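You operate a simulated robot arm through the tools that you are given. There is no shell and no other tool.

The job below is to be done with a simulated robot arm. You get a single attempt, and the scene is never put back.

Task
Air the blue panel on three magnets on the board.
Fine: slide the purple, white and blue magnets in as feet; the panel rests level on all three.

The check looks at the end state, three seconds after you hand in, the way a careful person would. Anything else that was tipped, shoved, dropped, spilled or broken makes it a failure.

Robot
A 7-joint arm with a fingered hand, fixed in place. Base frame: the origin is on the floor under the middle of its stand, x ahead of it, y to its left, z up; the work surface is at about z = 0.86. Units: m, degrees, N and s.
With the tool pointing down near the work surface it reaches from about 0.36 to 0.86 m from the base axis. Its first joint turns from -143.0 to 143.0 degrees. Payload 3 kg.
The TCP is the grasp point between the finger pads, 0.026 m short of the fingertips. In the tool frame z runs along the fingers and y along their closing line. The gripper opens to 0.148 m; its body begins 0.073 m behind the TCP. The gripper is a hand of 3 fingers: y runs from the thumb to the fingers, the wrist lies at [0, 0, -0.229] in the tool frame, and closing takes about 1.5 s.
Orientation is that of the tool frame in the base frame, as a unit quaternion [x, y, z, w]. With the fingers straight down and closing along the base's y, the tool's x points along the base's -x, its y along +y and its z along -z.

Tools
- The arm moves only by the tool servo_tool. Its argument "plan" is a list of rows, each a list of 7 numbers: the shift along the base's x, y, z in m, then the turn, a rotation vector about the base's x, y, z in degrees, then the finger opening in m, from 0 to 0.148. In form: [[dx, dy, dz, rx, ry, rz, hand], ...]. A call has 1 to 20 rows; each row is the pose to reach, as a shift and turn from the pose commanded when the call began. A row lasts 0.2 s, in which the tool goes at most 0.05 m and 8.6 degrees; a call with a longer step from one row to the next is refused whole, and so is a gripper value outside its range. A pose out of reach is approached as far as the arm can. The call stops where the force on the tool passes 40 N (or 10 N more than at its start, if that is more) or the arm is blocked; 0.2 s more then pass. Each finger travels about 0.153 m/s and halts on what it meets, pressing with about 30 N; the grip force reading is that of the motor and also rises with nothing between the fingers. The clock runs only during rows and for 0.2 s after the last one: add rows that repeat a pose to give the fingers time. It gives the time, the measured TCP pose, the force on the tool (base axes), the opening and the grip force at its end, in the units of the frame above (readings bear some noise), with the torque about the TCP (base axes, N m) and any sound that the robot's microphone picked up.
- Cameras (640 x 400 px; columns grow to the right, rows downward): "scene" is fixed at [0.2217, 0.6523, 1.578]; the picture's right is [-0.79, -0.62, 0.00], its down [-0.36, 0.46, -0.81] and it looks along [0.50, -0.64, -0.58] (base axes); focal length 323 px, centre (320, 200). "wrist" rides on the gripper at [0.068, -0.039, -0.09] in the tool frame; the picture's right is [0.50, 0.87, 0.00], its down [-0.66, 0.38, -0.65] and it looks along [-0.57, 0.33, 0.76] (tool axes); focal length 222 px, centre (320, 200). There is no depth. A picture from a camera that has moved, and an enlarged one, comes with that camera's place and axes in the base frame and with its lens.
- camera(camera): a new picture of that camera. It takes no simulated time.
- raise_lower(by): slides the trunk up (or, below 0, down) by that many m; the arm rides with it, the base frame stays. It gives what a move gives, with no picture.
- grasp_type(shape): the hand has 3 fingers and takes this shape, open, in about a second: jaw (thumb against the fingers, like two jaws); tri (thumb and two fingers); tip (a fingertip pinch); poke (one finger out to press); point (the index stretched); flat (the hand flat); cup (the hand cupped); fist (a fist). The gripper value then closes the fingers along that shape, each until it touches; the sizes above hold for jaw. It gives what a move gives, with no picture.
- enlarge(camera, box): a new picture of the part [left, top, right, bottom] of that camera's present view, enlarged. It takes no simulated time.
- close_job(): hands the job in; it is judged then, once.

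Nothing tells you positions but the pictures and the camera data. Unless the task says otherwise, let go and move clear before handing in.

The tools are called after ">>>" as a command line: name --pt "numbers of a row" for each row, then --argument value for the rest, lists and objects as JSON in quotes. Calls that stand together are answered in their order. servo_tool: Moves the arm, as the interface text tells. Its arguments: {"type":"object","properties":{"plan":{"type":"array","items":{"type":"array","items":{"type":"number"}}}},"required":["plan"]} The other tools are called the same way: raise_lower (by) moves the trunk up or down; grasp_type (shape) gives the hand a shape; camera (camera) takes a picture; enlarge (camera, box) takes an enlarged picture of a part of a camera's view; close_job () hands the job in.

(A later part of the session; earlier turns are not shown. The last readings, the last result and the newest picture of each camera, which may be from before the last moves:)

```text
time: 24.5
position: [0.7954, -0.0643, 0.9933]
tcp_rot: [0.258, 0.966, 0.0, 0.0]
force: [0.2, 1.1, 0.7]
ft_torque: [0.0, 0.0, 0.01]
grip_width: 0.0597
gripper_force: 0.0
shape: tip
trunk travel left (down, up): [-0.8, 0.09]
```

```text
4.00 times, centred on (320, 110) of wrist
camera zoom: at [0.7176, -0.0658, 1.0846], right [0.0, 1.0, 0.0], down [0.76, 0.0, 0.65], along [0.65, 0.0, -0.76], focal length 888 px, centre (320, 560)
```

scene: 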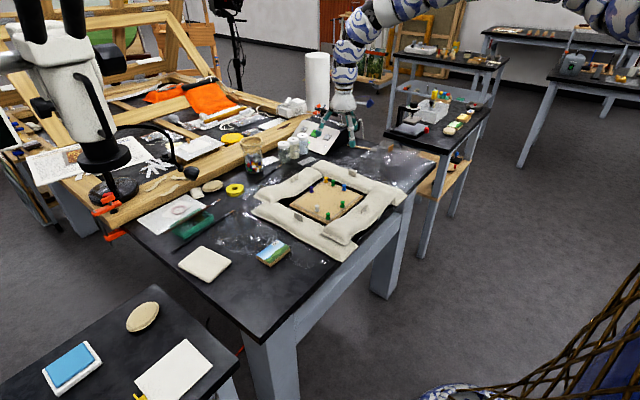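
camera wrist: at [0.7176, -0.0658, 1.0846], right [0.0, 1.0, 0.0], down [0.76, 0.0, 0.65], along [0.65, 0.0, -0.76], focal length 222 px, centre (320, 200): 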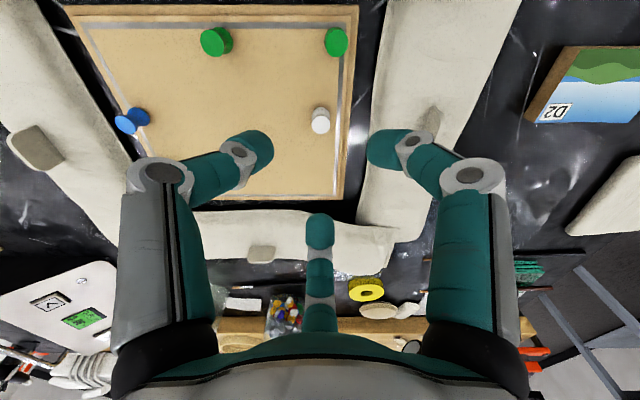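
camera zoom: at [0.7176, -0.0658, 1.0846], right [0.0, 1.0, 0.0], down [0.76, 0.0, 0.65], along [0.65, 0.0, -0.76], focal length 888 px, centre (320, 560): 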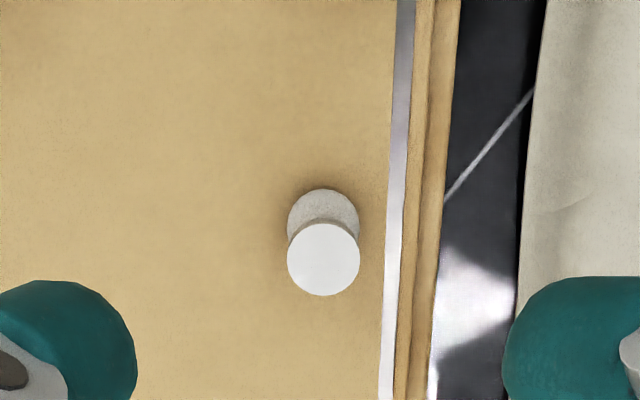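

White is 1.7 mm toward -x and 0.7 mm toward +y of the TCP. I'll go down around it with a 0.05 opening.

>>> servo_tool --pt "-0.0017 0.0007 -0.015 0 0 0 0.05" --pt "-0.0017 0.0007 -0.03 0 0 0 0.05" --pt "-0.0017 0.0007 -0.045 0 0 0 0.05" --pt "-0.0017 0.0007 -0.06 0 0 0 0.05" --pt "-0.0017 0.0007 -0.072 0 0 0 0.05" --pt "-0.0017 0.0007 -0.082 0 0 0 0.05" --pt "-0.0017 0.0007 -0.082 0 0 0 0.05"

>>> enlarge --camera "wrist" --box '[250, 110, 390, 240]'

>>> enlarge --camera "scene" --box '[290, 180, 350, 218]'

```text
time: 26.1
position: [0.7939, -0.0637, 0.9108]
tcp_rot: [0.258, 0.966, 0.0, 0.0]
force: [0.0, -0.2, -0.2]
ft_torque: [0.05, -0.01, -0.02]
grip_width: 0.0505
gripper_force: 0.1
shape: tip
trunk travel left (down, up): [-0.8, 0.09]
```

```text
3.08 times, centred on (320, 175) of wrist
camera zoom: at [0.7163, -0.0645, 1.0022], right [0.0, 1.0, 0.0], down [0.76, 0.0, 0.65], along [0.65, 0.0, -0.76], focal length 684 px, centre (320, 277)
```

zoom: 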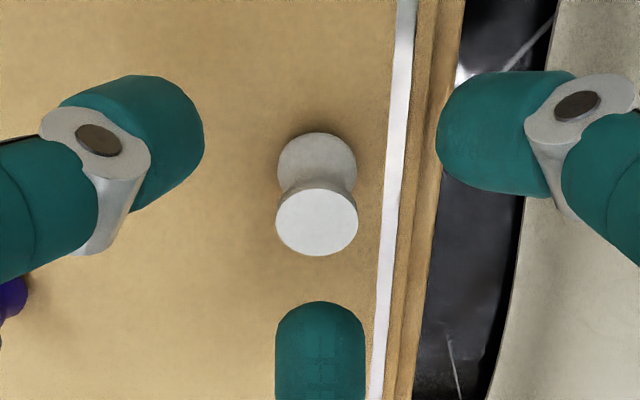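

```text
10.53 times, centred on (320, 199) of scene
camera zoom: at [0.2217, 0.6523, 1.578], right [-0.79, -0.62, 0.0], down [-0.36, 0.46, -0.81], along [0.5, -0.64, -0.58], focal length 3401 px, centre (320, 210)
```

zoom: 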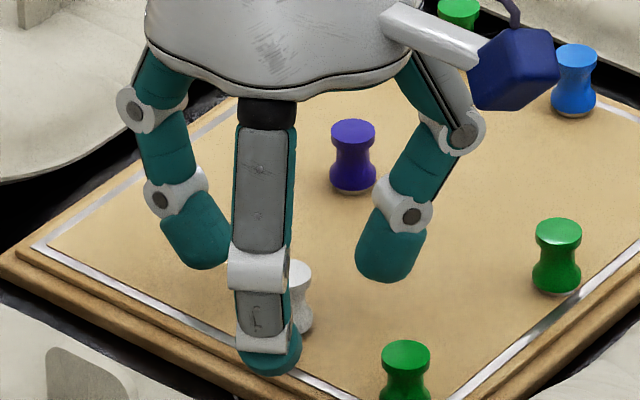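

White is centred to within 1 mm. I'll go down the last 6 mm and close on its waist.

>>> servo_tool --pt "0 -0.0005 -0.002 0 0 0 0.045" --pt "0 -0.0005 -0.004 0 0 0 0.036" --pt "0 -0.0005 -0.006 0 0 0 0.028" --pt "0 -0.0005 -0.006 0 0 0 0.02" --pt "0 -0.0005 -0.006 0 0 0 0.014" --pt "0 -0.0005 -0.006 0 0 0 0.008" --pt "0 -0.0005 -0.006 0 0 0 0.006" --pt "0 -0.0005 -0.006 0 0 0 0.006"

>>> enlarge --camera "wrist" --box '[250, 110, 390, 240]'

>>> enlarge --camera "scene" --box '[290, 180, 350, 218]'

```text
time: 27.9
position: [0.7941, -0.0652, 0.9049]
tcp_rot: [0.259, 0.966, 0.0, 0.0]
force: [0.2, 1.0, -1.6]
ft_torque: [0.01, 0.0, 0.04]
grip_width: 0.0108
gripper_force: 30.1
shape: tip
trunk travel left (down, up): [-0.8, 0.09]
```

```text
3.08 times, centred on (320, 175) of wrist
camera zoom: at [0.7162, -0.0648, 0.9961], right [0.0, 1.0, 0.0], down [0.76, 0.0, 0.65], along [0.65, 0.0, -0.76], focal length 684 px, centre (320, 277)
```

zoom: 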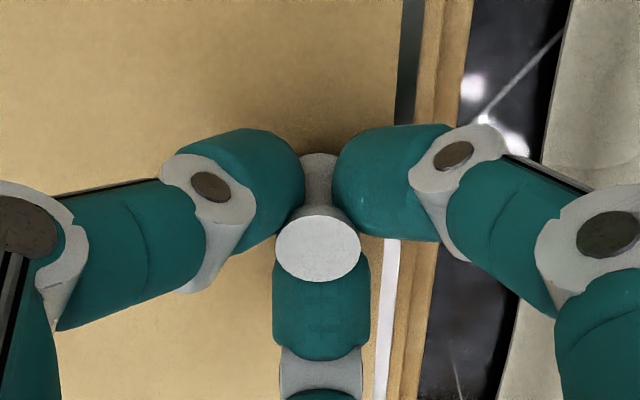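

```text
10.53 times, centred on (320, 199) of scene
camera zoom: at [0.2217, 0.6523, 1.578], right [-0.79, -0.62, 0.0], down [-0.36, 0.46, -0.81], along [0.5, -0.64, -0.58], focal length 3401 px, centre (320, 210)
```

zoom: 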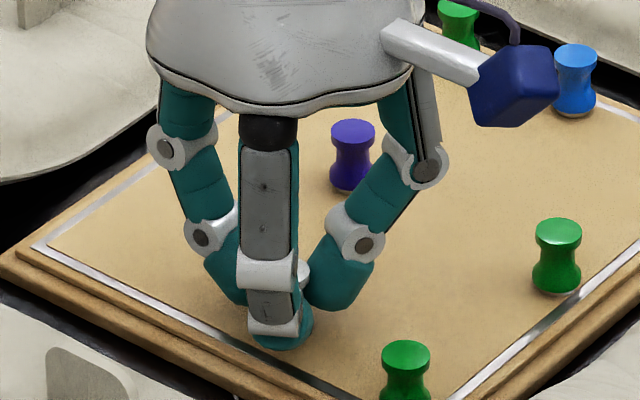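

White is held at (0.7945, -0.065). I'll slide it inward to about (0.789, -0.116).

>>> servo_tool --pt "-0.0006 -0.005 0 0 0 0 0.006" --pt "-0.0014 -0.012 0 0 0 0 0.006" --pt "-0.0022 -0.02 0 0 0 0 0.006" --pt "-0.003 -0.028 0 0 0 0 0.006" --pt "-0.0039 -0.036 0 0 0 0 0.006" --pt "-0.0047 -0.044 0 0 0 0 0.006" --pt "-0.0055 -0.051 0 0 0 0 0.006" --pt "-0.0055 -0.051 0 0 0 0 0.006"

>>> enlarge --camera "scene" --box '[290, 170, 370, 220]'

>>> camera --camera "wrist"

```text
time: 29.7
position: [0.7857, -0.1156, 0.9036]
tcp_rot: [0.259, 0.966, 0.001, -0.001]
force: [0.5, -0.6, 0.1]
ft_torque: [0.01, -0.03, 0.0]
grip_width: 0.0109
gripper_force: 29.7
shape: tip
trunk travel left (down, up): [-0.8, 0.09]
```

```text
8.00 times, centred on (330, 195) of scene
camera zoom: at [0.2217, 0.6523, 1.578], right [-0.79, -0.62, 0.0], down [-0.36, 0.46, -0.81], along [0.5, -0.64, -0.58], focal length 2585 px, centre (240, 240)
```

zoom: 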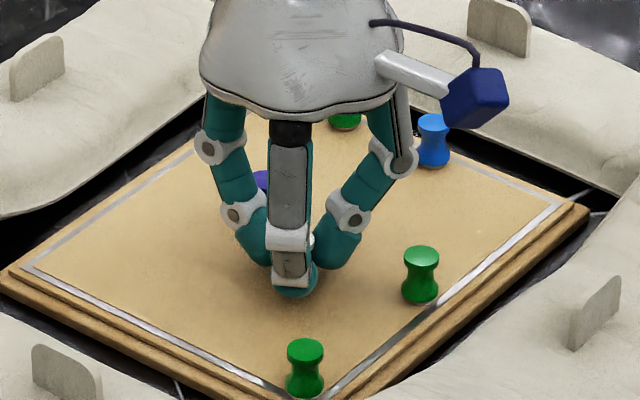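

```text
taken
camera wrist: at [0.7091, -0.1166, 0.9953], right [0.0, 1.0, 0.0], down [0.76, 0.0, 0.65], along [0.65, 0.0, -0.76], focal length 222 px, centre (320, 200)
```

wrist: 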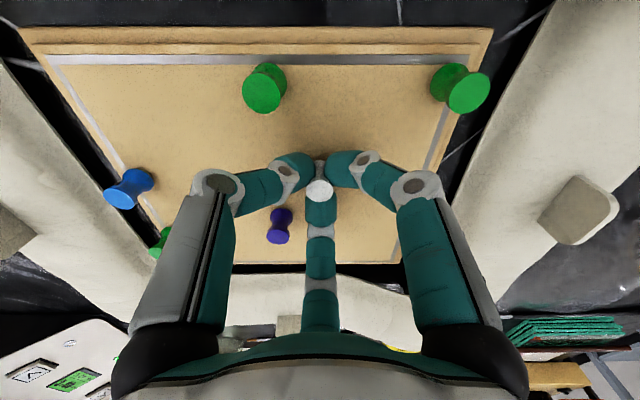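

White is at about (0.7875, -0.116), clear of purple and the green magnets. I'll open slightly and rise.

>>> servo_tool --pt "0 0 0 0 0 0 0.014" --pt "0 0 0 0 0 0 0.022" --pt "0 0 0 0 0 0 0.03" --pt "0 0 0 0 0 0 0.036" --pt "0 0 0 0 0 0 0.036" --pt "0 0 0.015 0 0 0 0.036" --pt "0 0 0.035 0 0 0 0.036" --pt "0 0 0.06 0 0 0 0.036" --pt "0 0 0.09 0 0 0 0.036" --pt "0 0 0.09 0 0 0 0.05"

>>> enlarge --camera "scene" --box '[285, 165, 365, 215]'

>>> camera --camera "wrist"

```text
time: 31.9
position: [0.7851, -0.1138, 0.9931]
tcp_rot: [0.26, 0.966, 0.0, -0.001]
force: [0.3, 1.0, -0.2]
ft_torque: [0.01, 0.04, -0.02]
grip_width: 0.0496
gripper_force: 0.1
shape: tip
trunk travel left (down, up): [-0.8, 0.09]
```

```text
8.00 times, centred on (325, 190) of scene
camera zoom: at [0.2217, 0.6523, 1.578], right [-0.79, -0.62, 0.0], down [-0.36, 0.46, -0.81], along [0.5, -0.64, -0.58], focal length 2585 px, centre (280, 280)
```

zoom: 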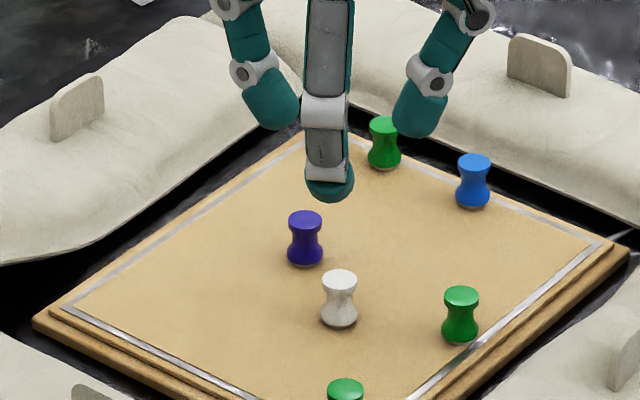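

```text
taken
camera wrist: at [0.7086, -0.1151, 1.0842], right [0.0, 1.0, 0.0], down [0.76, 0.0, 0.65], along [0.65, 0.0, -0.76], focal length 222 px, centre (320, 200)
```

wrist: 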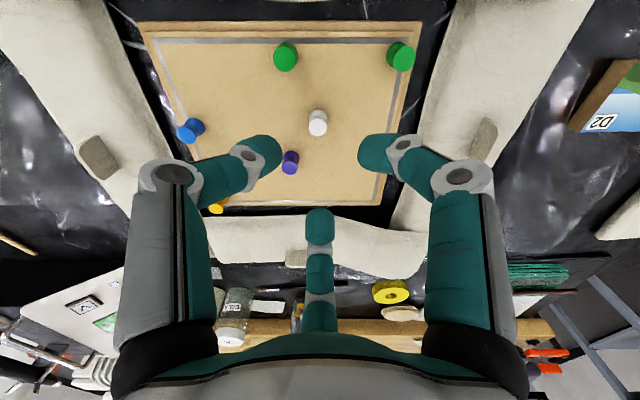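

White is upright at its new place. For blue I'll turn a further -15° to avoid the bag, the far green magnet and later the white one, and move above it.

>>> servo_tool --pt "0.002 -0.03 0 0 0 -4 0.05" --pt "0.004 -0.06 0 0 0 -8 0.05" --pt "0.006 -0.09 0 0 0 -12 0.05" --pt "0.0085 -0.1205 0 0 0 -15 0.05" --pt "0.0085 -0.1205 0 0 0 -15 0.05" --pt "0.0085 -0.1205 0 0 0 -15 0.05"

>>> enlarge --camera "wrist" --box '[220, 40, 420, 180]'

>>> camera --camera "wrist"

>>> enlarge --camera "scene" --box '[285, 140, 395, 216]'

```text
time: 33.3
position: [0.7934, -0.2341, 0.9945]
tcp_rot: [0.382, 0.924, 0.0, 0.001]
force: [-0.2, 0.2, 0.1]
ft_torque: [-0.02, 0.0, -0.02]
grip_width: 0.0499
gripper_force: 0.0
shape: tip
trunk travel left (down, up): [-0.8, 0.09]
```

```text
2.86 times, centred on (320, 110) of wrist
camera zoom: at [0.7196, -0.2146, 1.086], right [0.26, 0.97, 0.0], down [0.73, -0.2, 0.65], along [0.63, -0.17, -0.76], focal length 635 px, centre (320, 457)
```

zoom: 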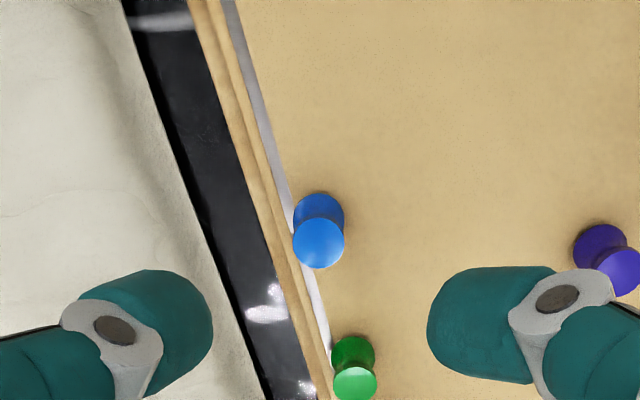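

```text
taken
camera wrist: at [0.7196, -0.2146, 1.086], right [0.26, 0.97, 0.0], down [0.73, -0.2, 0.65], along [0.63, -0.17, -0.76], focal length 222 px, centre (320, 200)
```

wrist: 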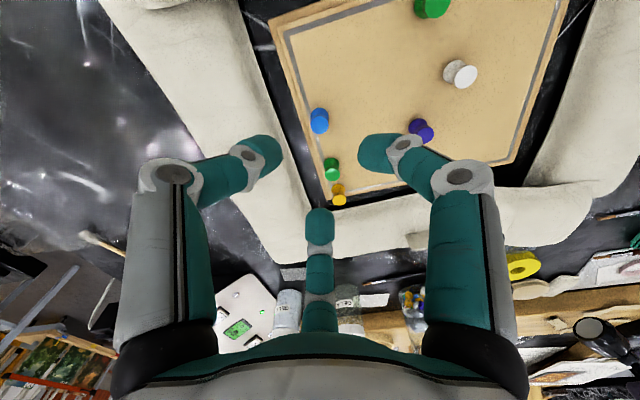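

```text
5.26 times, centred on (340, 178) of scene
camera zoom: at [0.2217, 0.6523, 1.578], right [-0.79, -0.62, 0.0], down [-0.36, 0.46, -0.81], along [0.5, -0.64, -0.58], focal length 1700 px, centre (215, 316)
```

zoom: 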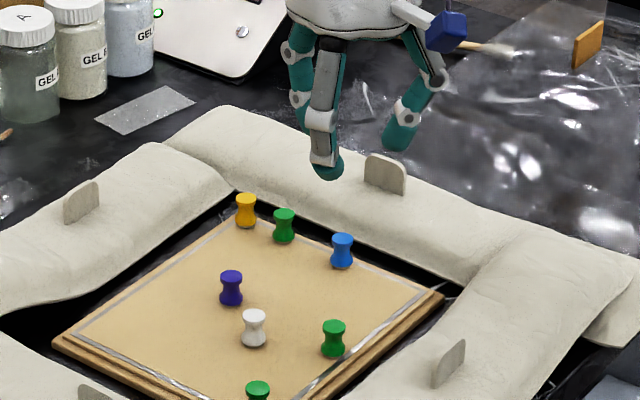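

Blue is directly under the TCP. I'll turn another -10° and narrow to 0.036 for clearance to the bag and the green magnet, then descend.

>>> servo_tool --pt "0 0 0 0 0 -5 0.04" --pt "0 0 0 0 0 -10 0.036" --pt "0 0 -0.02 0 0 -10 0.036" --pt "0 0 -0.04 0 0 -10 0.036" --pt "0 0 -0.055 0 0 -10 0.036" --pt "0 0 -0.063 0 0 -10 0.036" --pt "0 0 -0.063 0 0 -10 0.036"

>>> enlarge --camera "wrist" --box '[240, 90, 400, 220]'

>>> enlarge --camera "scene" --box '[315, 150, 395, 200]'

```text
time: 34.9
position: [0.7957, -0.2366, 0.9316]
tcp_rot: [0.462, 0.887, 0.0, 0.0]
force: [-0.3, 0.2, 0.7]
ft_torque: [0.03, 0.03, -0.02]
grip_width: 0.0361
gripper_force: 0.0
shape: tip
trunk travel left (down, up): [-0.8, 0.09]
```

```text
3.08 times, centred on (320, 155) of wrist
camera zoom: at [0.7257, -0.2044, 1.0227], right [0.42, 0.91, 0.0], down [0.69, -0.32, 0.65], along [0.59, -0.28, -0.76], focal length 684 px, centre (320, 338)
```

zoom: 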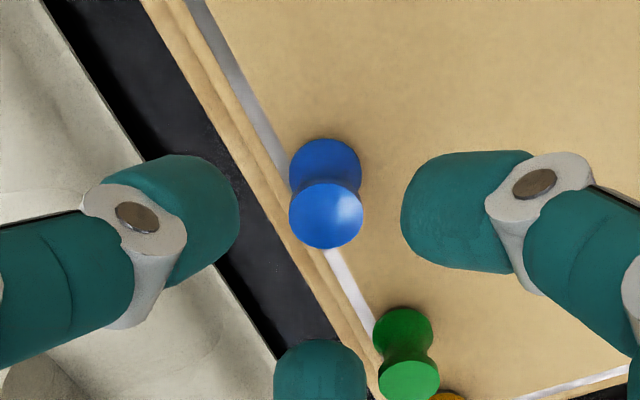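

```text
8.00 times, centred on (355, 175) of scene
camera zoom: at [0.2217, 0.6523, 1.578], right [-0.79, -0.62, 0.0], down [-0.36, 0.46, -0.81], along [0.5, -0.64, -0.58], focal length 2585 px, centre (40, 400)
```

zoom: 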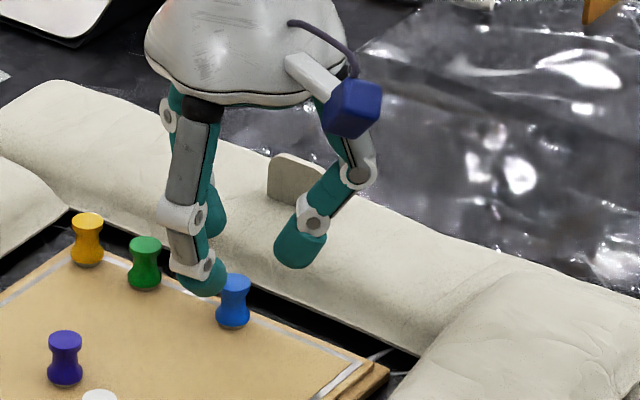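

Blue is about 2 mm off centre from here. I'll correct by (-2, +2.5) mm and descend beside it.

>>> servo_tool --pt "-0.002 0.0025 -0.003 0 0 0 0.036" --pt "-0.002 0.0025 -0.01 0 0 0 0.036" --pt "-0.002 0.0025 -0.016 0 0 0 0.036" --pt "-0.002 0.0025 -0.021 0 0 0 0.036" --pt "-0.002 0.0025 -0.021 0 0 0 0.036"

>>> enlarge --camera "wrist" --box '[240, 110, 400, 240]'

>>> enlarge --camera "scene" --box '[325, 155, 389, 195]'

```text
time: 36.1
position: [0.7942, -0.2333, 0.91]
tcp_rot: [0.461, 0.887, 0.0, 0.0]
force: [-0.4, -0.7, 0.0]
ft_torque: [-0.01, 0.02, 0.0]
grip_width: 0.0365
gripper_force: 0.0
shape: tip
trunk travel left (down, up): [-0.8, 0.09]
```

```text
3.08 times, centred on (320, 175) of wrist
camera zoom: at [0.7238, -0.2017, 1.001], right [0.42, 0.91, 0.0], down [0.69, -0.32, 0.65], along [0.59, -0.28, -0.76], focal length 684 px, centre (320, 277)
```

zoom: 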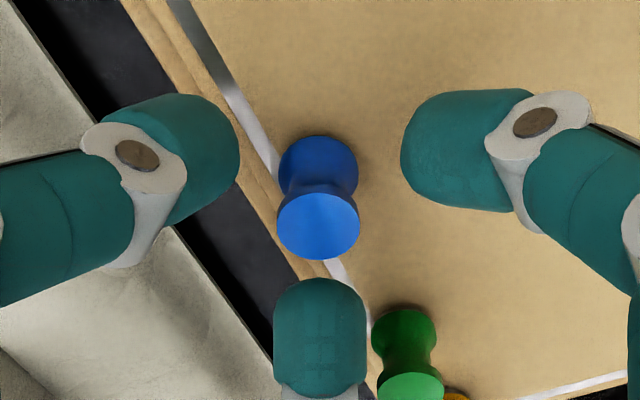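

```text
10.00 times, centred on (357, 175) of scene
camera zoom: at [0.2217, 0.6523, 1.578], right [-0.79, -0.62, 0.0], down [-0.36, 0.46, -0.81], along [0.5, -0.64, -0.58], focal length 3231 px, centre (-50, 450)
```

zoom: 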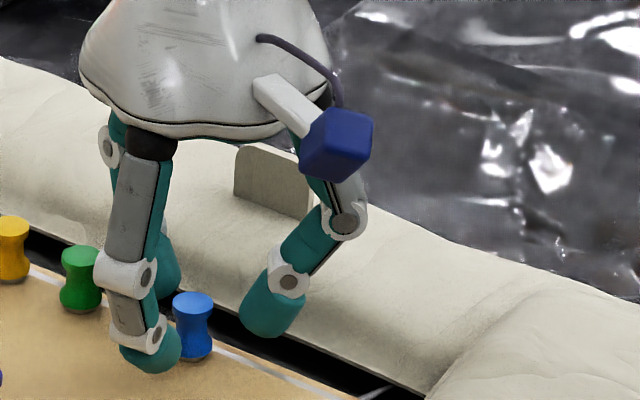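

Blue is dead centre, with fingers clear of the bag and the green magnet. I'll go down the last 5.5 mm and close on it.

>>> servo_tool --pt "0 0 -0.002 0 0 0 0.036" --pt "0 0 -0.004 0 0 0 0.03" --pt "0 0 -0.0055 0 0 0 0.024" --pt "0 0 -0.0055 0 0 0 0.018" --pt "0 0 -0.0055 0 0 0 0.012" --pt "0 0 -0.0055 0 0 0 0.006" --pt "0 0 -0.0055 0 0 0 0.006"

>>> enlarge --camera "wrist" --box '[240, 110, 400, 240]'

>>> enlarge --camera "scene" --box '[305, 155, 385, 205]'

```text
time: 37.7
position: [0.794, -0.2335, 0.9036]
tcp_rot: [0.461, 0.887, 0.0, 0.0]
force: [0.9, -0.2, -1.5]
ft_torque: [0.02, -0.03, 0.01]
grip_width: 0.0104
gripper_force: 29.7
shape: tip
trunk travel left (down, up): [-0.8, 0.09]
```

```text
3.08 times, centred on (320, 175) of wrist
camera zoom: at [0.7243, -0.2016, 0.9952], right [0.42, 0.91, 0.0], down [0.69, -0.32, 0.65], along [0.59, -0.28, -0.76], focal length 684 px, centre (320, 277)
```

zoom: 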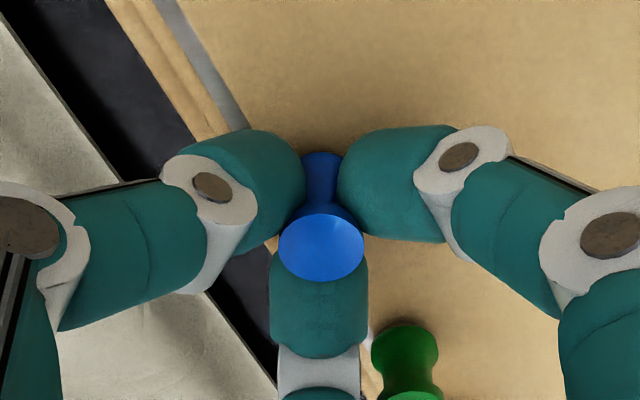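

```text
8.00 times, centred on (345, 180) of scene
camera zoom: at [0.2217, 0.6523, 1.578], right [-0.79, -0.62, 0.0], down [-0.36, 0.46, -0.81], along [0.5, -0.64, -0.58], focal length 2585 px, centre (120, 360)
```

zoom: 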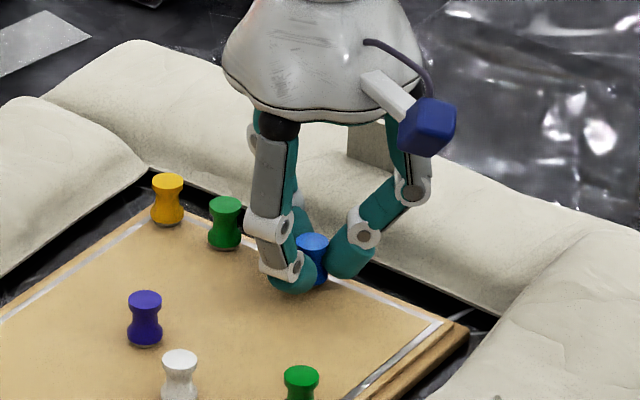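

Blue is held at (0.795, -0.235). I'll slide it to about (0.788, -0.176), turning the hand +25° on the way so no finger faces white or purple.

>>> servo_tool --pt "-0.0005 0.005 0 0 0 0 0.006" --pt "-0.0015 0.012 0 0 0 3 0.006" --pt "-0.0025 0.02 0 0 0 7 0.006" --pt "-0.0035 0.028 0 0 0 11 0.006" --pt "-0.0045 0.036 0 0 0 15 0.006" --pt "-0.0055 0.044 0 0 0 19 0.006" --pt "-0.0065 0.052 0 0 0 23 0.006" --pt "-0.0072 0.0588 0 0 0 25 0.006" --pt "-0.0072 0.0588 0 0 0 25 0.006"

>>> enlarge --camera "scene" --box '[290, 160, 370, 210]'

>>> camera --camera "wrist"

```text
time: 39.7
position: [0.788, -0.1755, 0.9049]
tcp_rot: [0.258, 0.966, 0.0, 0.0]
force: [-0.6, 0.0, -1.2]
ft_torque: [0.01, -0.01, 0.01]
grip_width: 0.0105
gripper_force: 29.9
shape: tip
trunk travel left (down, up): [-0.8, 0.09]
```

```text
8.00 times, centred on (330, 185) of scene
camera zoom: at [0.2217, 0.6523, 1.578], right [-0.79, -0.62, 0.0], down [-0.36, 0.46, -0.81], along [0.5, -0.64, -0.58], focal length 2585 px, centre (240, 320)
```

zoom: 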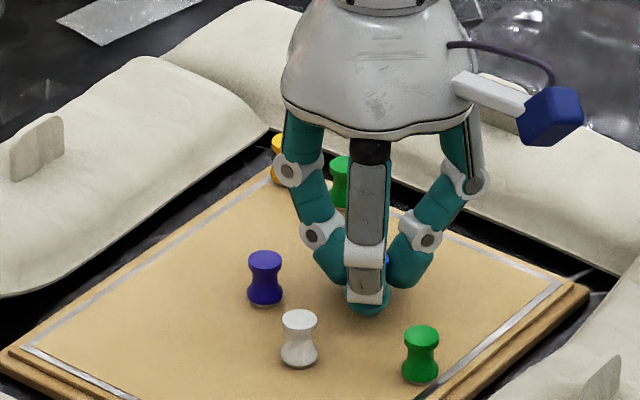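

```text
taken
camera wrist: at [0.7109, -0.1766, 0.9956], right [0.0, 1.0, 0.0], down [0.76, 0.0, 0.65], along [0.65, 0.0, -0.76], focal length 222 px, centre (320, 200)
```

wrist: 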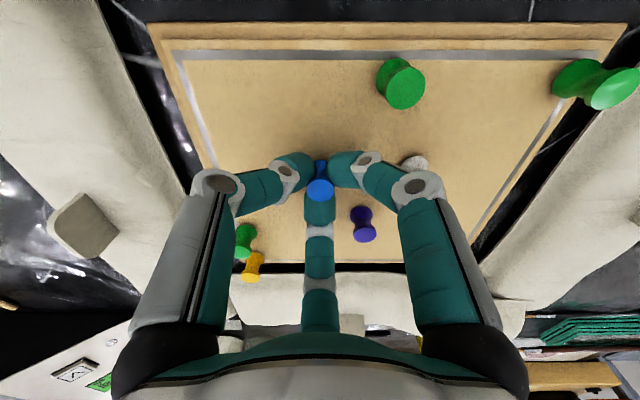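

Blue is at about (0.789, -0.1765) and all the others are undisturbed. I'll release with a small opening and go straight up.

>>> servo_tool --pt "0 0 0 0 0 0 0.014" --pt "0 0 0 0 0 0 0.02" --pt "0 0 0 0 0 0 0.026" --pt "0 0 0 0 0 0 0.03" --pt "0 0 0 0 0 0 0.03" --pt "0 0 0.015 0 0 0 0.03" --pt "0 0 0.035 0 0 0 0.03" --pt "0 0 0.06 0 0 0 0.03" --pt "0 0 0.09 0 0 0 0.03" --pt "0 0 0.09 0 0 0 0.05" --pt "0 0 0.09 0 0 0 0.08"

>>> enlarge --camera "scene" --box '[285, 165, 365, 215]'

>>> camera --camera "wrist"

>>> enlarge --camera "wrist" --box '[190, 0, 450, 170]'

```text
time: 42.1
position: [0.7881, -0.1741, 0.9957]
tcp_rot: [0.259, 0.966, 0.0, 0.0]
force: [0.3, -0.9, 0.1]
ft_torque: [0.01, -0.01, -0.01]
grip_width: 0.0796
gripper_force: 0.1
shape: tip
trunk travel left (down, up): [-0.8, 0.09]
```

```text
8.00 times, centred on (325, 190) of scene
camera zoom: at [0.2217, 0.6523, 1.578], right [-0.79, -0.62, 0.0], down [-0.36, 0.46, -0.81], along [0.5, -0.64, -0.58], focal length 2585 px, centre (280, 280)
```

zoom: 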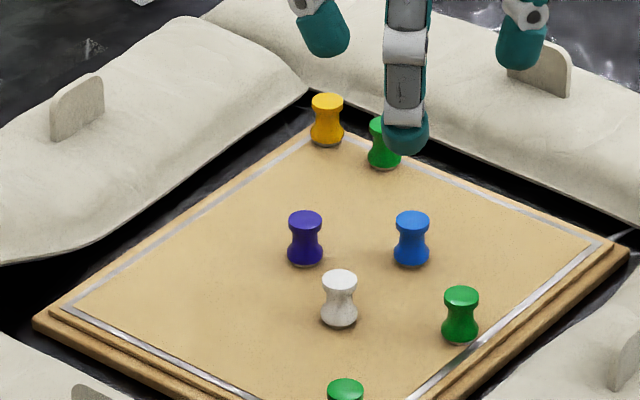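

```text
taken
camera wrist: at [0.7109, -0.1752, 1.0856], right [0.0, 1.0, 0.0], down [0.76, 0.0, 0.65], along [0.65, 0.0, -0.76], focal length 222 px, centre (320, 200)
```

wrist: 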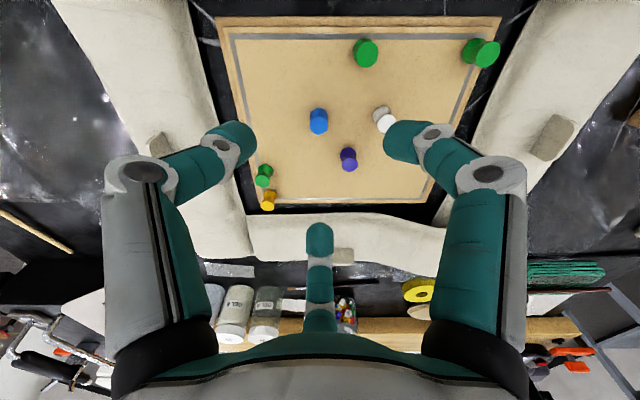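

```text
2.35 times, centred on (320, 85) of wrist
camera zoom: at [0.7109, -0.1752, 1.0856], right [0.0, 1.0, 0.0], down [0.76, 0.0, 0.65], along [0.65, 0.0, -0.76], focal length 523 px, centre (320, 471)
```

zoom: 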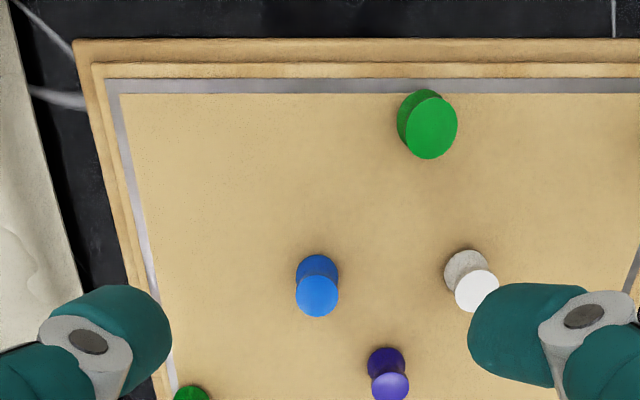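

All three feet stand as planned: purple (0.828, -0.1455), white (0.787, -0.117), blue (0.789, -0.1765). Next I'll go over the D2 panel with the hand squared up, so the thumb meets one short end and the two fingers the long sides.

>>> servo_tool --pt "0 0.03 0.01 0 0 3 0.1" --pt "-0.002 0.07 0.015 0 0 7 0.12" --pt "-0.004 0.11 0.015 0 0 11 0.13" --pt "-0.006 0.15 0.015 0 0 15 0.14" --pt "-0.008 0.19 0.015 0 0 19 0.14" --pt "-0.01 0.23 0.015 0 0 23 0.14" --pt "-0.012 0.27 0.015 0 0 27 0.14" --pt "-0.014 0.31 0.015 0 0 30 0.14" --pt "-0.016 0.347 0.015 0 0 30 0.14" --pt "-0.016 0.347 0.015 0 0 30 0.14" --pt "-0.016 0.347 0.015 0 0 30 0.14"

>>> camera --camera "wrist"

>>> camera --camera "scene"

```text
time: 44.5
position: [0.7715, 0.1744, 1.0092]
tcp_rot: [0.0, 1.0, 0.0, 0.0]
force: [0.2, 1.0, 0.5]
ft_torque: [0.01, 0.0, 0.02]
grip_width: 0.1398
gripper_force: 0.0
shape: tip
trunk travel left (down, up): [-0.8, 0.09]
```

```text
taken
camera wrist: at [0.7037, 0.1336, 1.1008], right [-0.5, 0.87, 0.0], down [0.66, 0.38, 0.65], along [0.57, 0.33, -0.76], focal length 222 px, centre (320, 200)
```

wrist: 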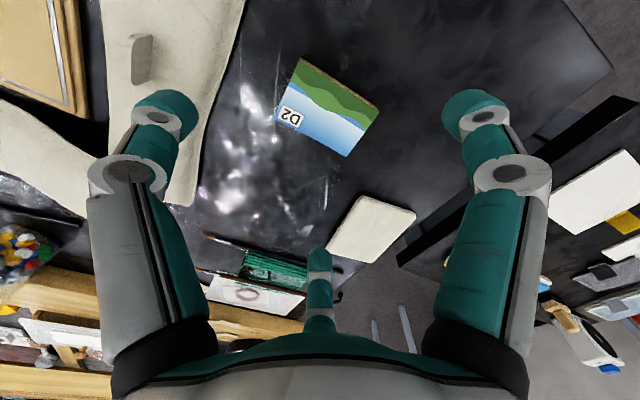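

```text
taken
```

scene: 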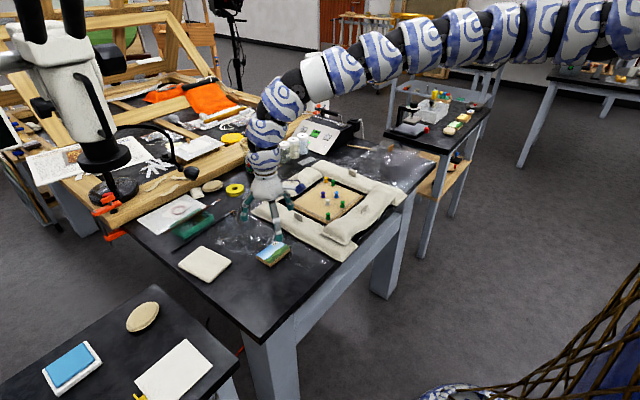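

I'm over the panel. I'll zoom in to get its exact centre and angle relative to the hand.

>>> enlarge --camera "wrist" --box '[240, 40, 400, 170]'

>>> enlarge --camera "scene" --box '[225, 190, 325, 275]'

```text
3.08 times, centred on (320, 105) of wrist
camera zoom: at [0.7037, 0.1336, 1.1008], right [-0.5, 0.87, 0.0], down [0.66, 0.38, 0.65], along [0.57, 0.33, -0.76], focal length 684 px, centre (320, 492)
```

zoom: 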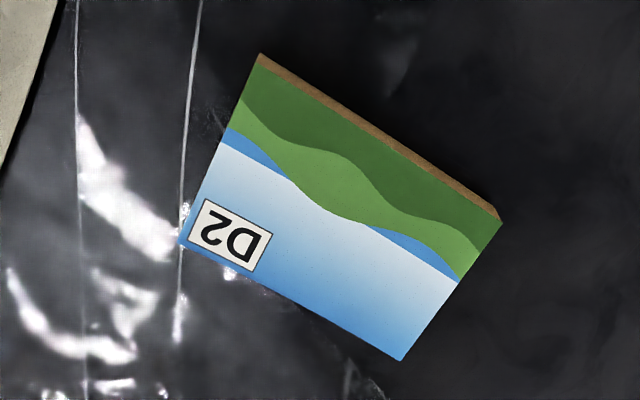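

```text
4.71 times, centred on (275, 232) of scene
camera zoom: at [0.2217, 0.6523, 1.578], right [-0.79, -0.62, 0.0], down [-0.36, 0.46, -0.81], along [0.5, -0.64, -0.58], focal length 1520 px, centre (532, 47)
```

zoom: 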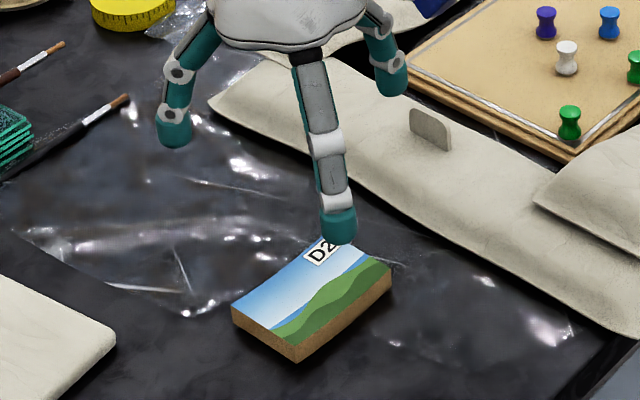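

The panel is square to the axes, centred at (0.772, 0.180) and 57.5 x 89 mm. I'll shift so the thumb and two fingers meet its edges together, and descend most of the way with the hand opened to 0.11.

>>> servo_tool --pt "0.0005 -0.0024 -0.02 0 0 0 0.12" --pt "0.0005 -0.0024 -0.045 0 0 0 0.11" --pt "0.0005 -0.0024 -0.07 0 0 0 0.11" --pt "0.0005 -0.0024 -0.09 0 0 0 0.11" --pt "0.0005 -0.0024 -0.105 0 0 0 0.11" --pt "0.0005 -0.0024 -0.111 0 0 0 0.11" --pt "0.0005 -0.0024 -0.111 0 0 0 0.11"

>>> camera --camera "wrist"

>>> enlarge --camera "scene" --box '[240, 215, 312, 260]'

```text
time: 46.1
position: [0.7695, 0.1718, 0.8987]
tcp_rot: [0.0, 1.0, 0.0, -0.001]
force: [-0.2, -0.3, 0.7]
ft_torque: [0.02, -0.02, -0.01]
grip_width: 0.1103
gripper_force: 0.1
shape: tip
trunk travel left (down, up): [-0.8, 0.09]
```

```text
taken
camera wrist: at [0.7027, 0.1305, 0.9899], right [-0.5, 0.87, 0.0], down [0.66, 0.38, 0.65], along [0.57, 0.33, -0.76], focal length 222 px, centre (320, 200)
```

wrist: 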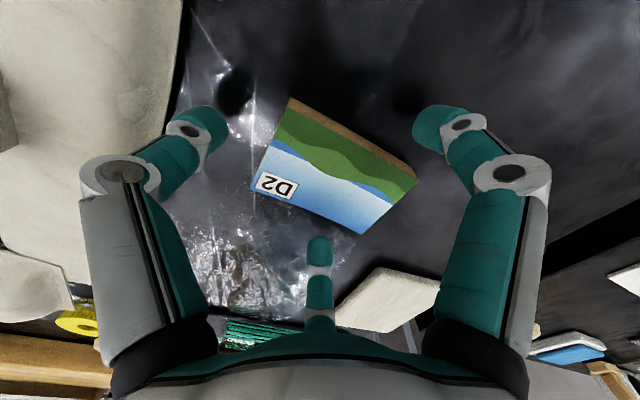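

```text
8.89 times, centred on (276, 238) of scene
camera zoom: at [0.2217, 0.6523, 1.578], right [-0.79, -0.62, 0.0], down [-0.36, 0.46, -0.81], along [0.5, -0.64, -0.58], focal length 2872 px, centre (711, -133)
```

zoom: 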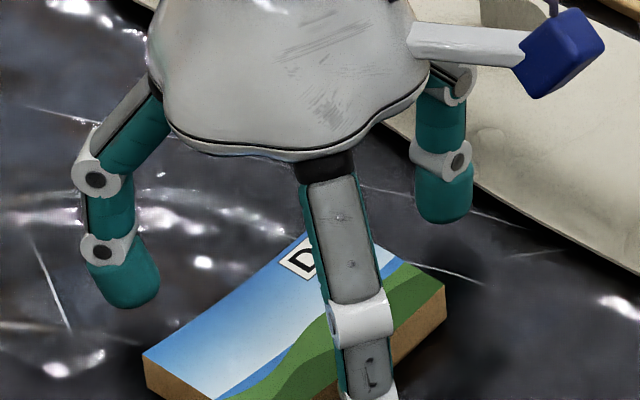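

The fingers are around the panel, still a few millimetres above the table. I'll zoom to check alignment and fingertip height.

>>> enlarge --camera "wrist" --box '[170, 80, 490, 280]'

>>> enlarge --camera "scene" --box '[240, 225, 312, 270]'

```text
2.00 times, centred on (330, 180) of wrist
camera zoom: at [0.7027, 0.1305, 0.9899], right [-0.5, 0.87, 0.0], down [0.66, 0.38, 0.65], along [0.57, 0.33, -0.76], focal length 444 px, centre (300, 240)
```

zoom: 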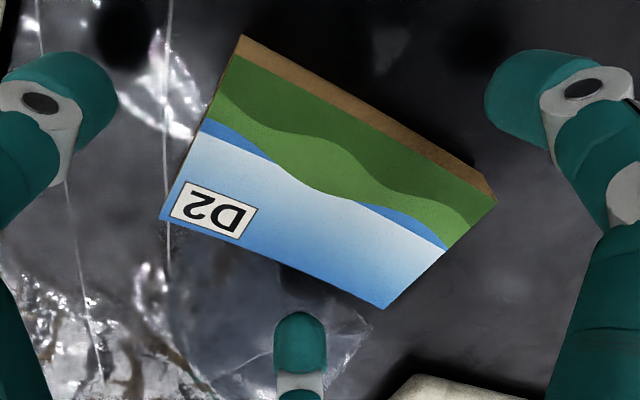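

```text
8.89 times, centred on (276, 248) of scene
camera zoom: at [0.2217, 0.6523, 1.578], right [-0.79, -0.62, 0.0], down [-0.36, 0.46, -0.81], along [0.5, -0.64, -0.58], focal length 2872 px, centre (711, -222)
```

zoom: 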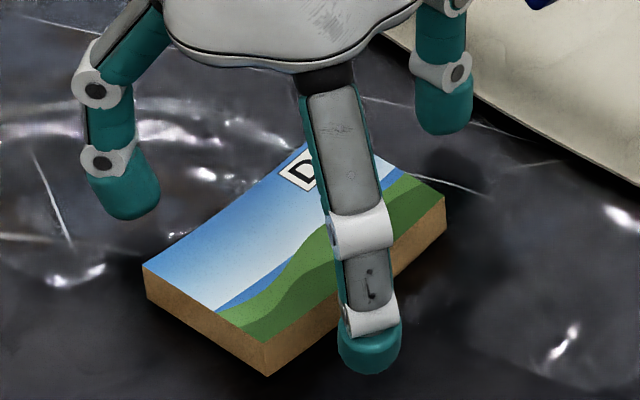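

Alignment is within about 1 mm, and I judge the tips to be roughly 8 mm above the table. I'll lower in small steps and watch the force.

>>> servo_tool --pt "0.001 0.0005 -0.002 0 0 0 0.11" --pt "0.001 0.0005 -0.004 0 0 0 0.1" --pt "0.001 0.0005 -0.006 0 0 0 0.09" --pt "0.001 0.0005 -0.006 0 0 0 0.085" --pt "0.001 0.0005 -0.006 0 0 0 0.085"

>>> enlarge --camera "wrist" --box '[170, 80, 490, 280]'

>>> enlarge --camera "scene" --box '[240, 225, 312, 270]'

```text
time: 47.3
position: [0.772, 0.1696, 0.8939]
tcp_rot: [0.0, 1.0, -0.001, 0.0]
force: [0.1, -0.4, -0.8]
ft_torque: [-0.03, -0.02, 0.05]
grip_width: 0.0857
gripper_force: 0.1
shape: tip
trunk travel left (down, up): [-0.8, 0.09]
```

```text
2.00 times, centred on (330, 180) of wrist
camera zoom: at [0.7049, 0.1296, 0.9842], right [-0.5, 0.87, 0.0], down [0.66, 0.38, 0.65], along [0.57, 0.33, -0.76], focal length 444 px, centre (300, 240)
```

zoom: 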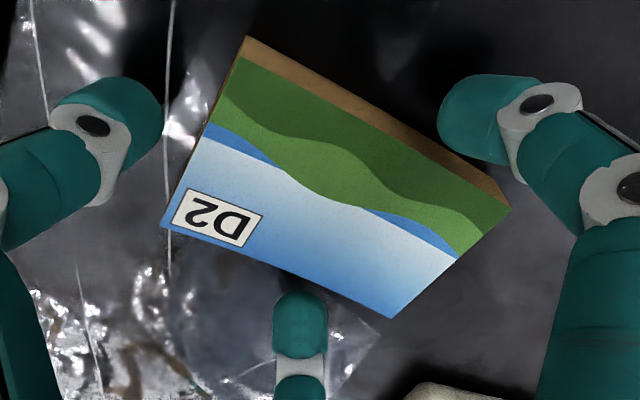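

```text
8.89 times, centred on (276, 248) of scene
camera zoom: at [0.2217, 0.6523, 1.578], right [-0.79, -0.62, 0.0], down [-0.36, 0.46, -0.81], along [0.5, -0.64, -0.58], focal length 2872 px, centre (711, -222)
```

zoom: 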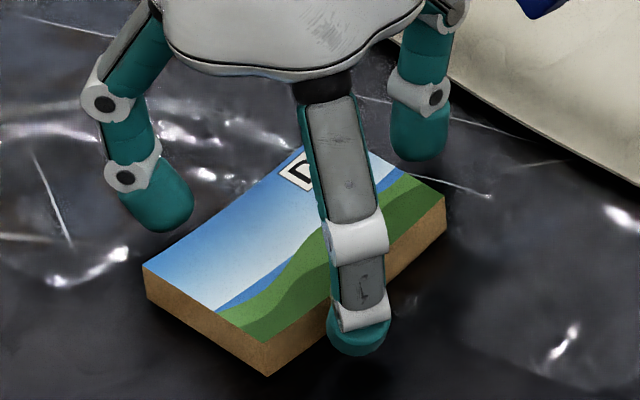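

The panel is centred between the two fingers. I'll shift 2 mm in +y, lower 1 mm more and close on the edges.

>>> servo_tool --pt "0 0.002 -0.001 0 0 0 0.085" --pt "0 0.002 -0.001 0 0 0 0.08" --pt "0 0.002 -0.001 0 0 0 0.076" --pt "0 0.002 -0.001 0 0 0 0.073" --pt "0 0.002 -0.001 0 0 0 0.073"

>>> enlarge --camera "wrist" --box '[170, 80, 490, 280]'

>>> enlarge --camera "scene" --box '[240, 225, 312, 270]'

```text
time: 48.5
position: [0.7718, 0.1708, 0.8925]
tcp_rot: [0.0, 1.0, 0.0, 0.0]
force: [0.2, -0.4, -0.2]
ft_torque: [0.01, 0.0, 0.0]
grip_width: 0.0736
gripper_force: 0.1
shape: tip
trunk travel left (down, up): [-0.8, 0.09]
```

```text
2.00 times, centred on (330, 180) of wrist
camera zoom: at [0.7055, 0.1319, 0.9839], right [-0.5, 0.87, 0.0], down [0.66, 0.38, 0.65], along [0.57, 0.33, -0.76], focal length 444 px, centre (300, 240)
```

zoom: 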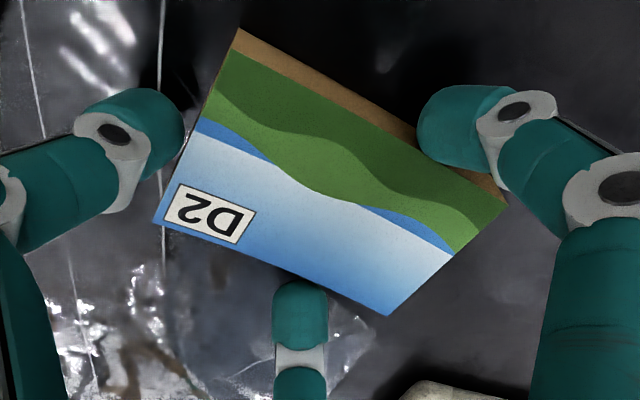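

```text
8.89 times, centred on (276, 248) of scene
camera zoom: at [0.2217, 0.6523, 1.578], right [-0.79, -0.62, 0.0], down [-0.36, 0.46, -0.81], along [0.5, -0.64, -0.58], focal length 2872 px, centre (711, -222)
```

zoom: 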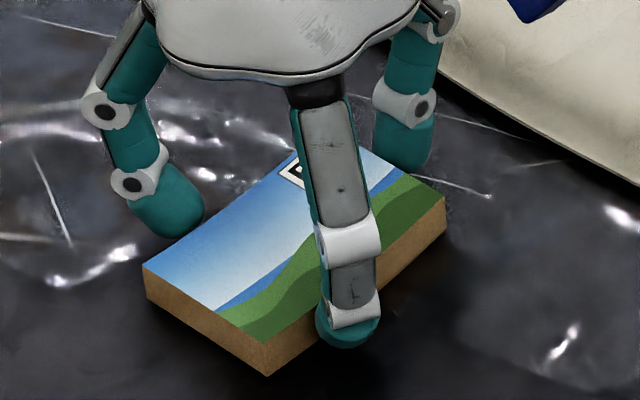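

The fingertips are about to touch the panel's edges and the table force is nil. I'll close onto it.

>>> servo_tool --pt "0 0 0 0 0 0 0.07" --pt "0 0 0 0 0 0 0.067" --pt "0 0 0 0 0 0 0.064" --pt "0 0 0 0 0 0 0.06" --pt "0 0 0 0 0 0 0.056" --pt "0 0 0 0 0 0 0.056"

>>> enlarge --camera "wrist" --box '[170, 80, 490, 280]'

>>> enlarge --camera "scene" --box '[240, 225, 312, 270]'

```text
time: 49.9
position: [0.7716, 0.1722, 0.8931]
tcp_rot: [0.0, 1.0, 0.0, 0.0]
force: [0.5, 0.0, -0.7]
ft_torque: [0.01, -0.02, -0.02]
grip_width: 0.0584
gripper_force: 29.6
shape: tip
trunk travel left (down, up): [-0.8, 0.09]
```

```text
2.00 times, centred on (330, 180) of wrist
camera zoom: at [0.7056, 0.1319, 0.9838], right [-0.5, 0.87, 0.0], down [0.66, 0.38, 0.65], along [0.57, 0.33, -0.76], focal length 444 px, centre (300, 240)
```

zoom: 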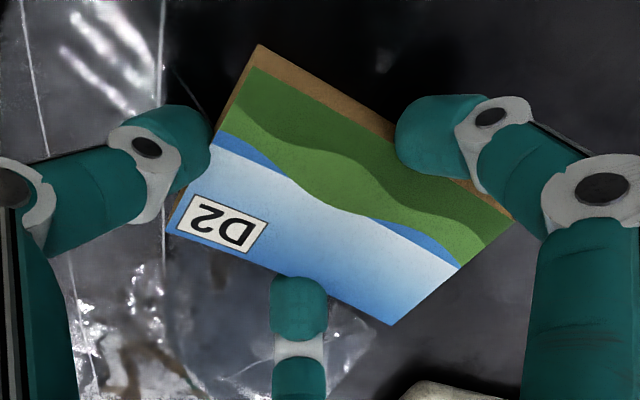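

```text
8.89 times, centred on (276, 248) of scene
camera zoom: at [0.2217, 0.6523, 1.578], right [-0.79, -0.62, 0.0], down [-0.36, 0.46, -0.81], along [0.5, -0.64, -0.58], focal length 2872 px, centre (711, -222)
```

zoom: 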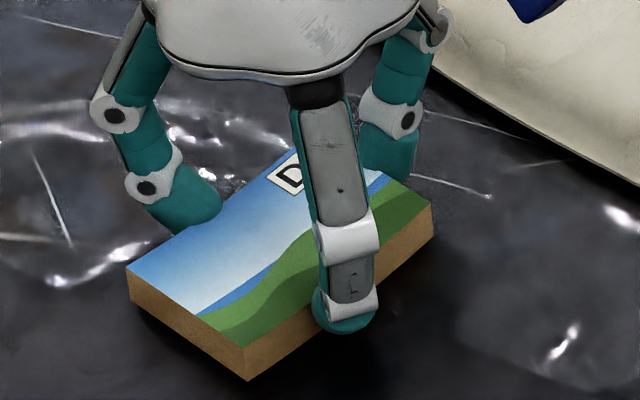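

The panel is gripped at about 30 N. It nudged a few millimetres in +y and turned roughly 2° as the fingers closed. I'll lift slightly and check that it stays level in the fingers.

>>> servo_tool --pt "0 0 0.003 0 0 0 0.05" --pt "0 0 0.007 0 0 0 0.05" --pt "0 0 0.012 0 0 0 0.05" --pt "0 0 0.012 0 0 0 0.05"

>>> enlarge --camera "wrist" --box '[170, 80, 490, 280]'

>>> enlarge --camera "scene" --box '[240, 225, 312, 270]'

```text
time: 50.9
position: [0.7721, 0.1726, 0.9043]
tcp_rot: [0.0, 1.0, 0.0, 0.001]
force: [-1.0, -1.0, -0.4]
ft_torque: [-0.03, -0.03, 0.0]
grip_width: 0.0579
gripper_force: 30.1
shape: tip
trunk travel left (down, up): [-0.8, 0.09]
```

```text
2.00 times, centred on (330, 180) of wrist
camera zoom: at [0.7049, 0.1328, 0.9958], right [-0.5, 0.87, 0.0], down [0.66, 0.38, 0.65], along [0.57, 0.33, -0.76], focal length 444 px, centre (300, 240)
```

zoom: 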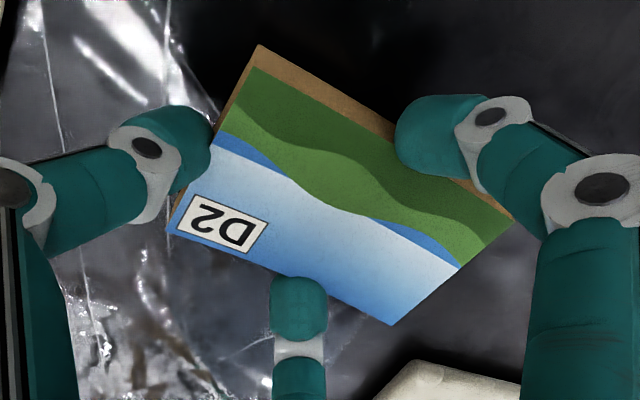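

```text
8.89 times, centred on (276, 248) of scene
camera zoom: at [0.2217, 0.6523, 1.578], right [-0.79, -0.62, 0.0], down [-0.36, 0.46, -0.81], along [0.5, -0.64, -0.58], focal length 2872 px, centre (711, -222)
```

zoom: 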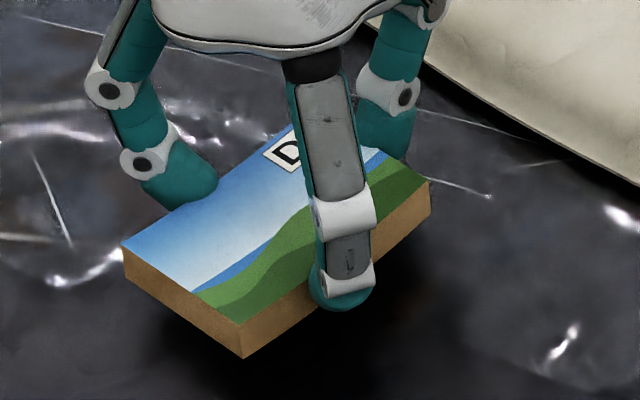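

The panel sits level and unchanged in the fingers. I'll lift it well above the bags, then carry it across to above the three magnets, with a 2.5° turn to square it.

>>> servo_tool --pt "0 0 0.01 0 0 0 0.05" --pt "0 0 0.03 0 0 0 0.05" --pt "0 0 0.05 0 0 0 0.05" --pt "0 0 0.07 0 0 0 0.05" --pt "0 0 0.085 0 0 0 0.05" --pt "0 0 0.09 0 0 0 0.05" --pt "0 0 0.09 0 0 0 0.05"

>>> servo_tool --pt "0.001 -0.01 0 0 0 0 0.05" --pt "0.003 -0.03 0 0 0 0 0.05" --pt "0.006 -0.06 0 0 0 0.5 0.05" --pt "0.009 -0.09 0 0 0 1 0.05" --pt "0.012 -0.12 0 0 0 1.5 0.05" --pt "0.015 -0.15 0 0 0 2 0.05" --pt "0.018 -0.18 0 0 0 2.5 0.05" --pt "0.021 -0.21 0 0 0 2.5 0.05" --pt "0.024 -0.24 0 0 0 2.5 0.05" --pt "0.027 -0.27 0 0 0 2.5 0.05" --pt "0.029 -0.295 0 0 0 2.5 0.05" --pt "0.0305 -0.318 0 0 0 2.5 0.05" --pt "0.0313 -0.3323 0 0 0 2.5 0.05" --pt "0.0313 -0.3323 0 0 0 2.5 0.05" --pt "0.0313 -0.3323 0 0 0 2.5 0.05"

>>> camera --camera "wrist"

>>> enlarge --camera "scene" --box '[275, 140, 375, 210]'

```text
time: 52.5
position: [0.7738, 0.1722, 0.9958]
tcp_rot: [0.0, 1.0, 0.0, 0.0]
force: [0.6, 1.4, -0.9]
ft_torque: [-0.01, 0.01, -0.04]
grip_width: 0.0576
gripper_force: 30.1
shape: tip
trunk travel left (down, up): [-0.8, 0.09]
```

```text
time: 55.7
position: [0.8051, -0.1583, 0.994]
tcp_rot: [-0.022, 1.0, 0.0, 0.0]
force: [0.0, -0.1, -0.3]
ft_torque: [-0.02, -0.02, -0.03]
grip_width: 0.0575
gripper_force: 30.3
shape: tip
trunk travel left (down, up): [-0.8, 0.09]
```

```text
taken
camera wrist: at [0.7389, -0.2014, 1.0843], right [-0.54, 0.84, 0.0], down [0.64, 0.41, 0.65], along [0.55, 0.35, -0.76], focal length 222 px, centre (320, 200)
```

wrist: 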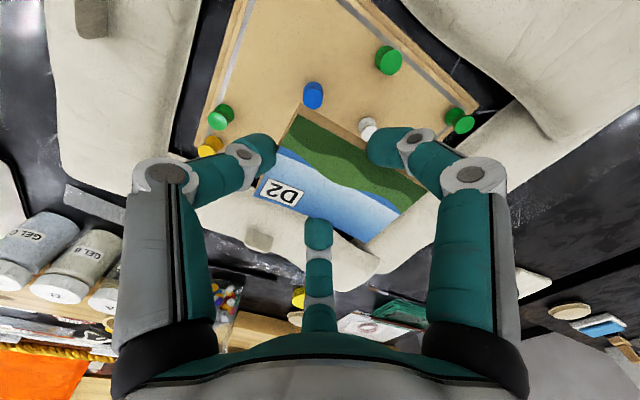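

```text
5.71 times, centred on (325, 175) of scene
camera zoom: at [0.2217, 0.6523, 1.578], right [-0.79, -0.62, 0.0], down [-0.36, 0.46, -0.81], along [0.5, -0.64, -0.58], focal length 1846 px, centre (291, 343)
```

zoom: 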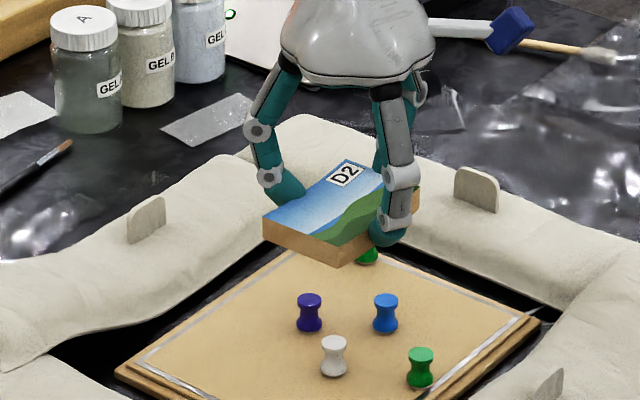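

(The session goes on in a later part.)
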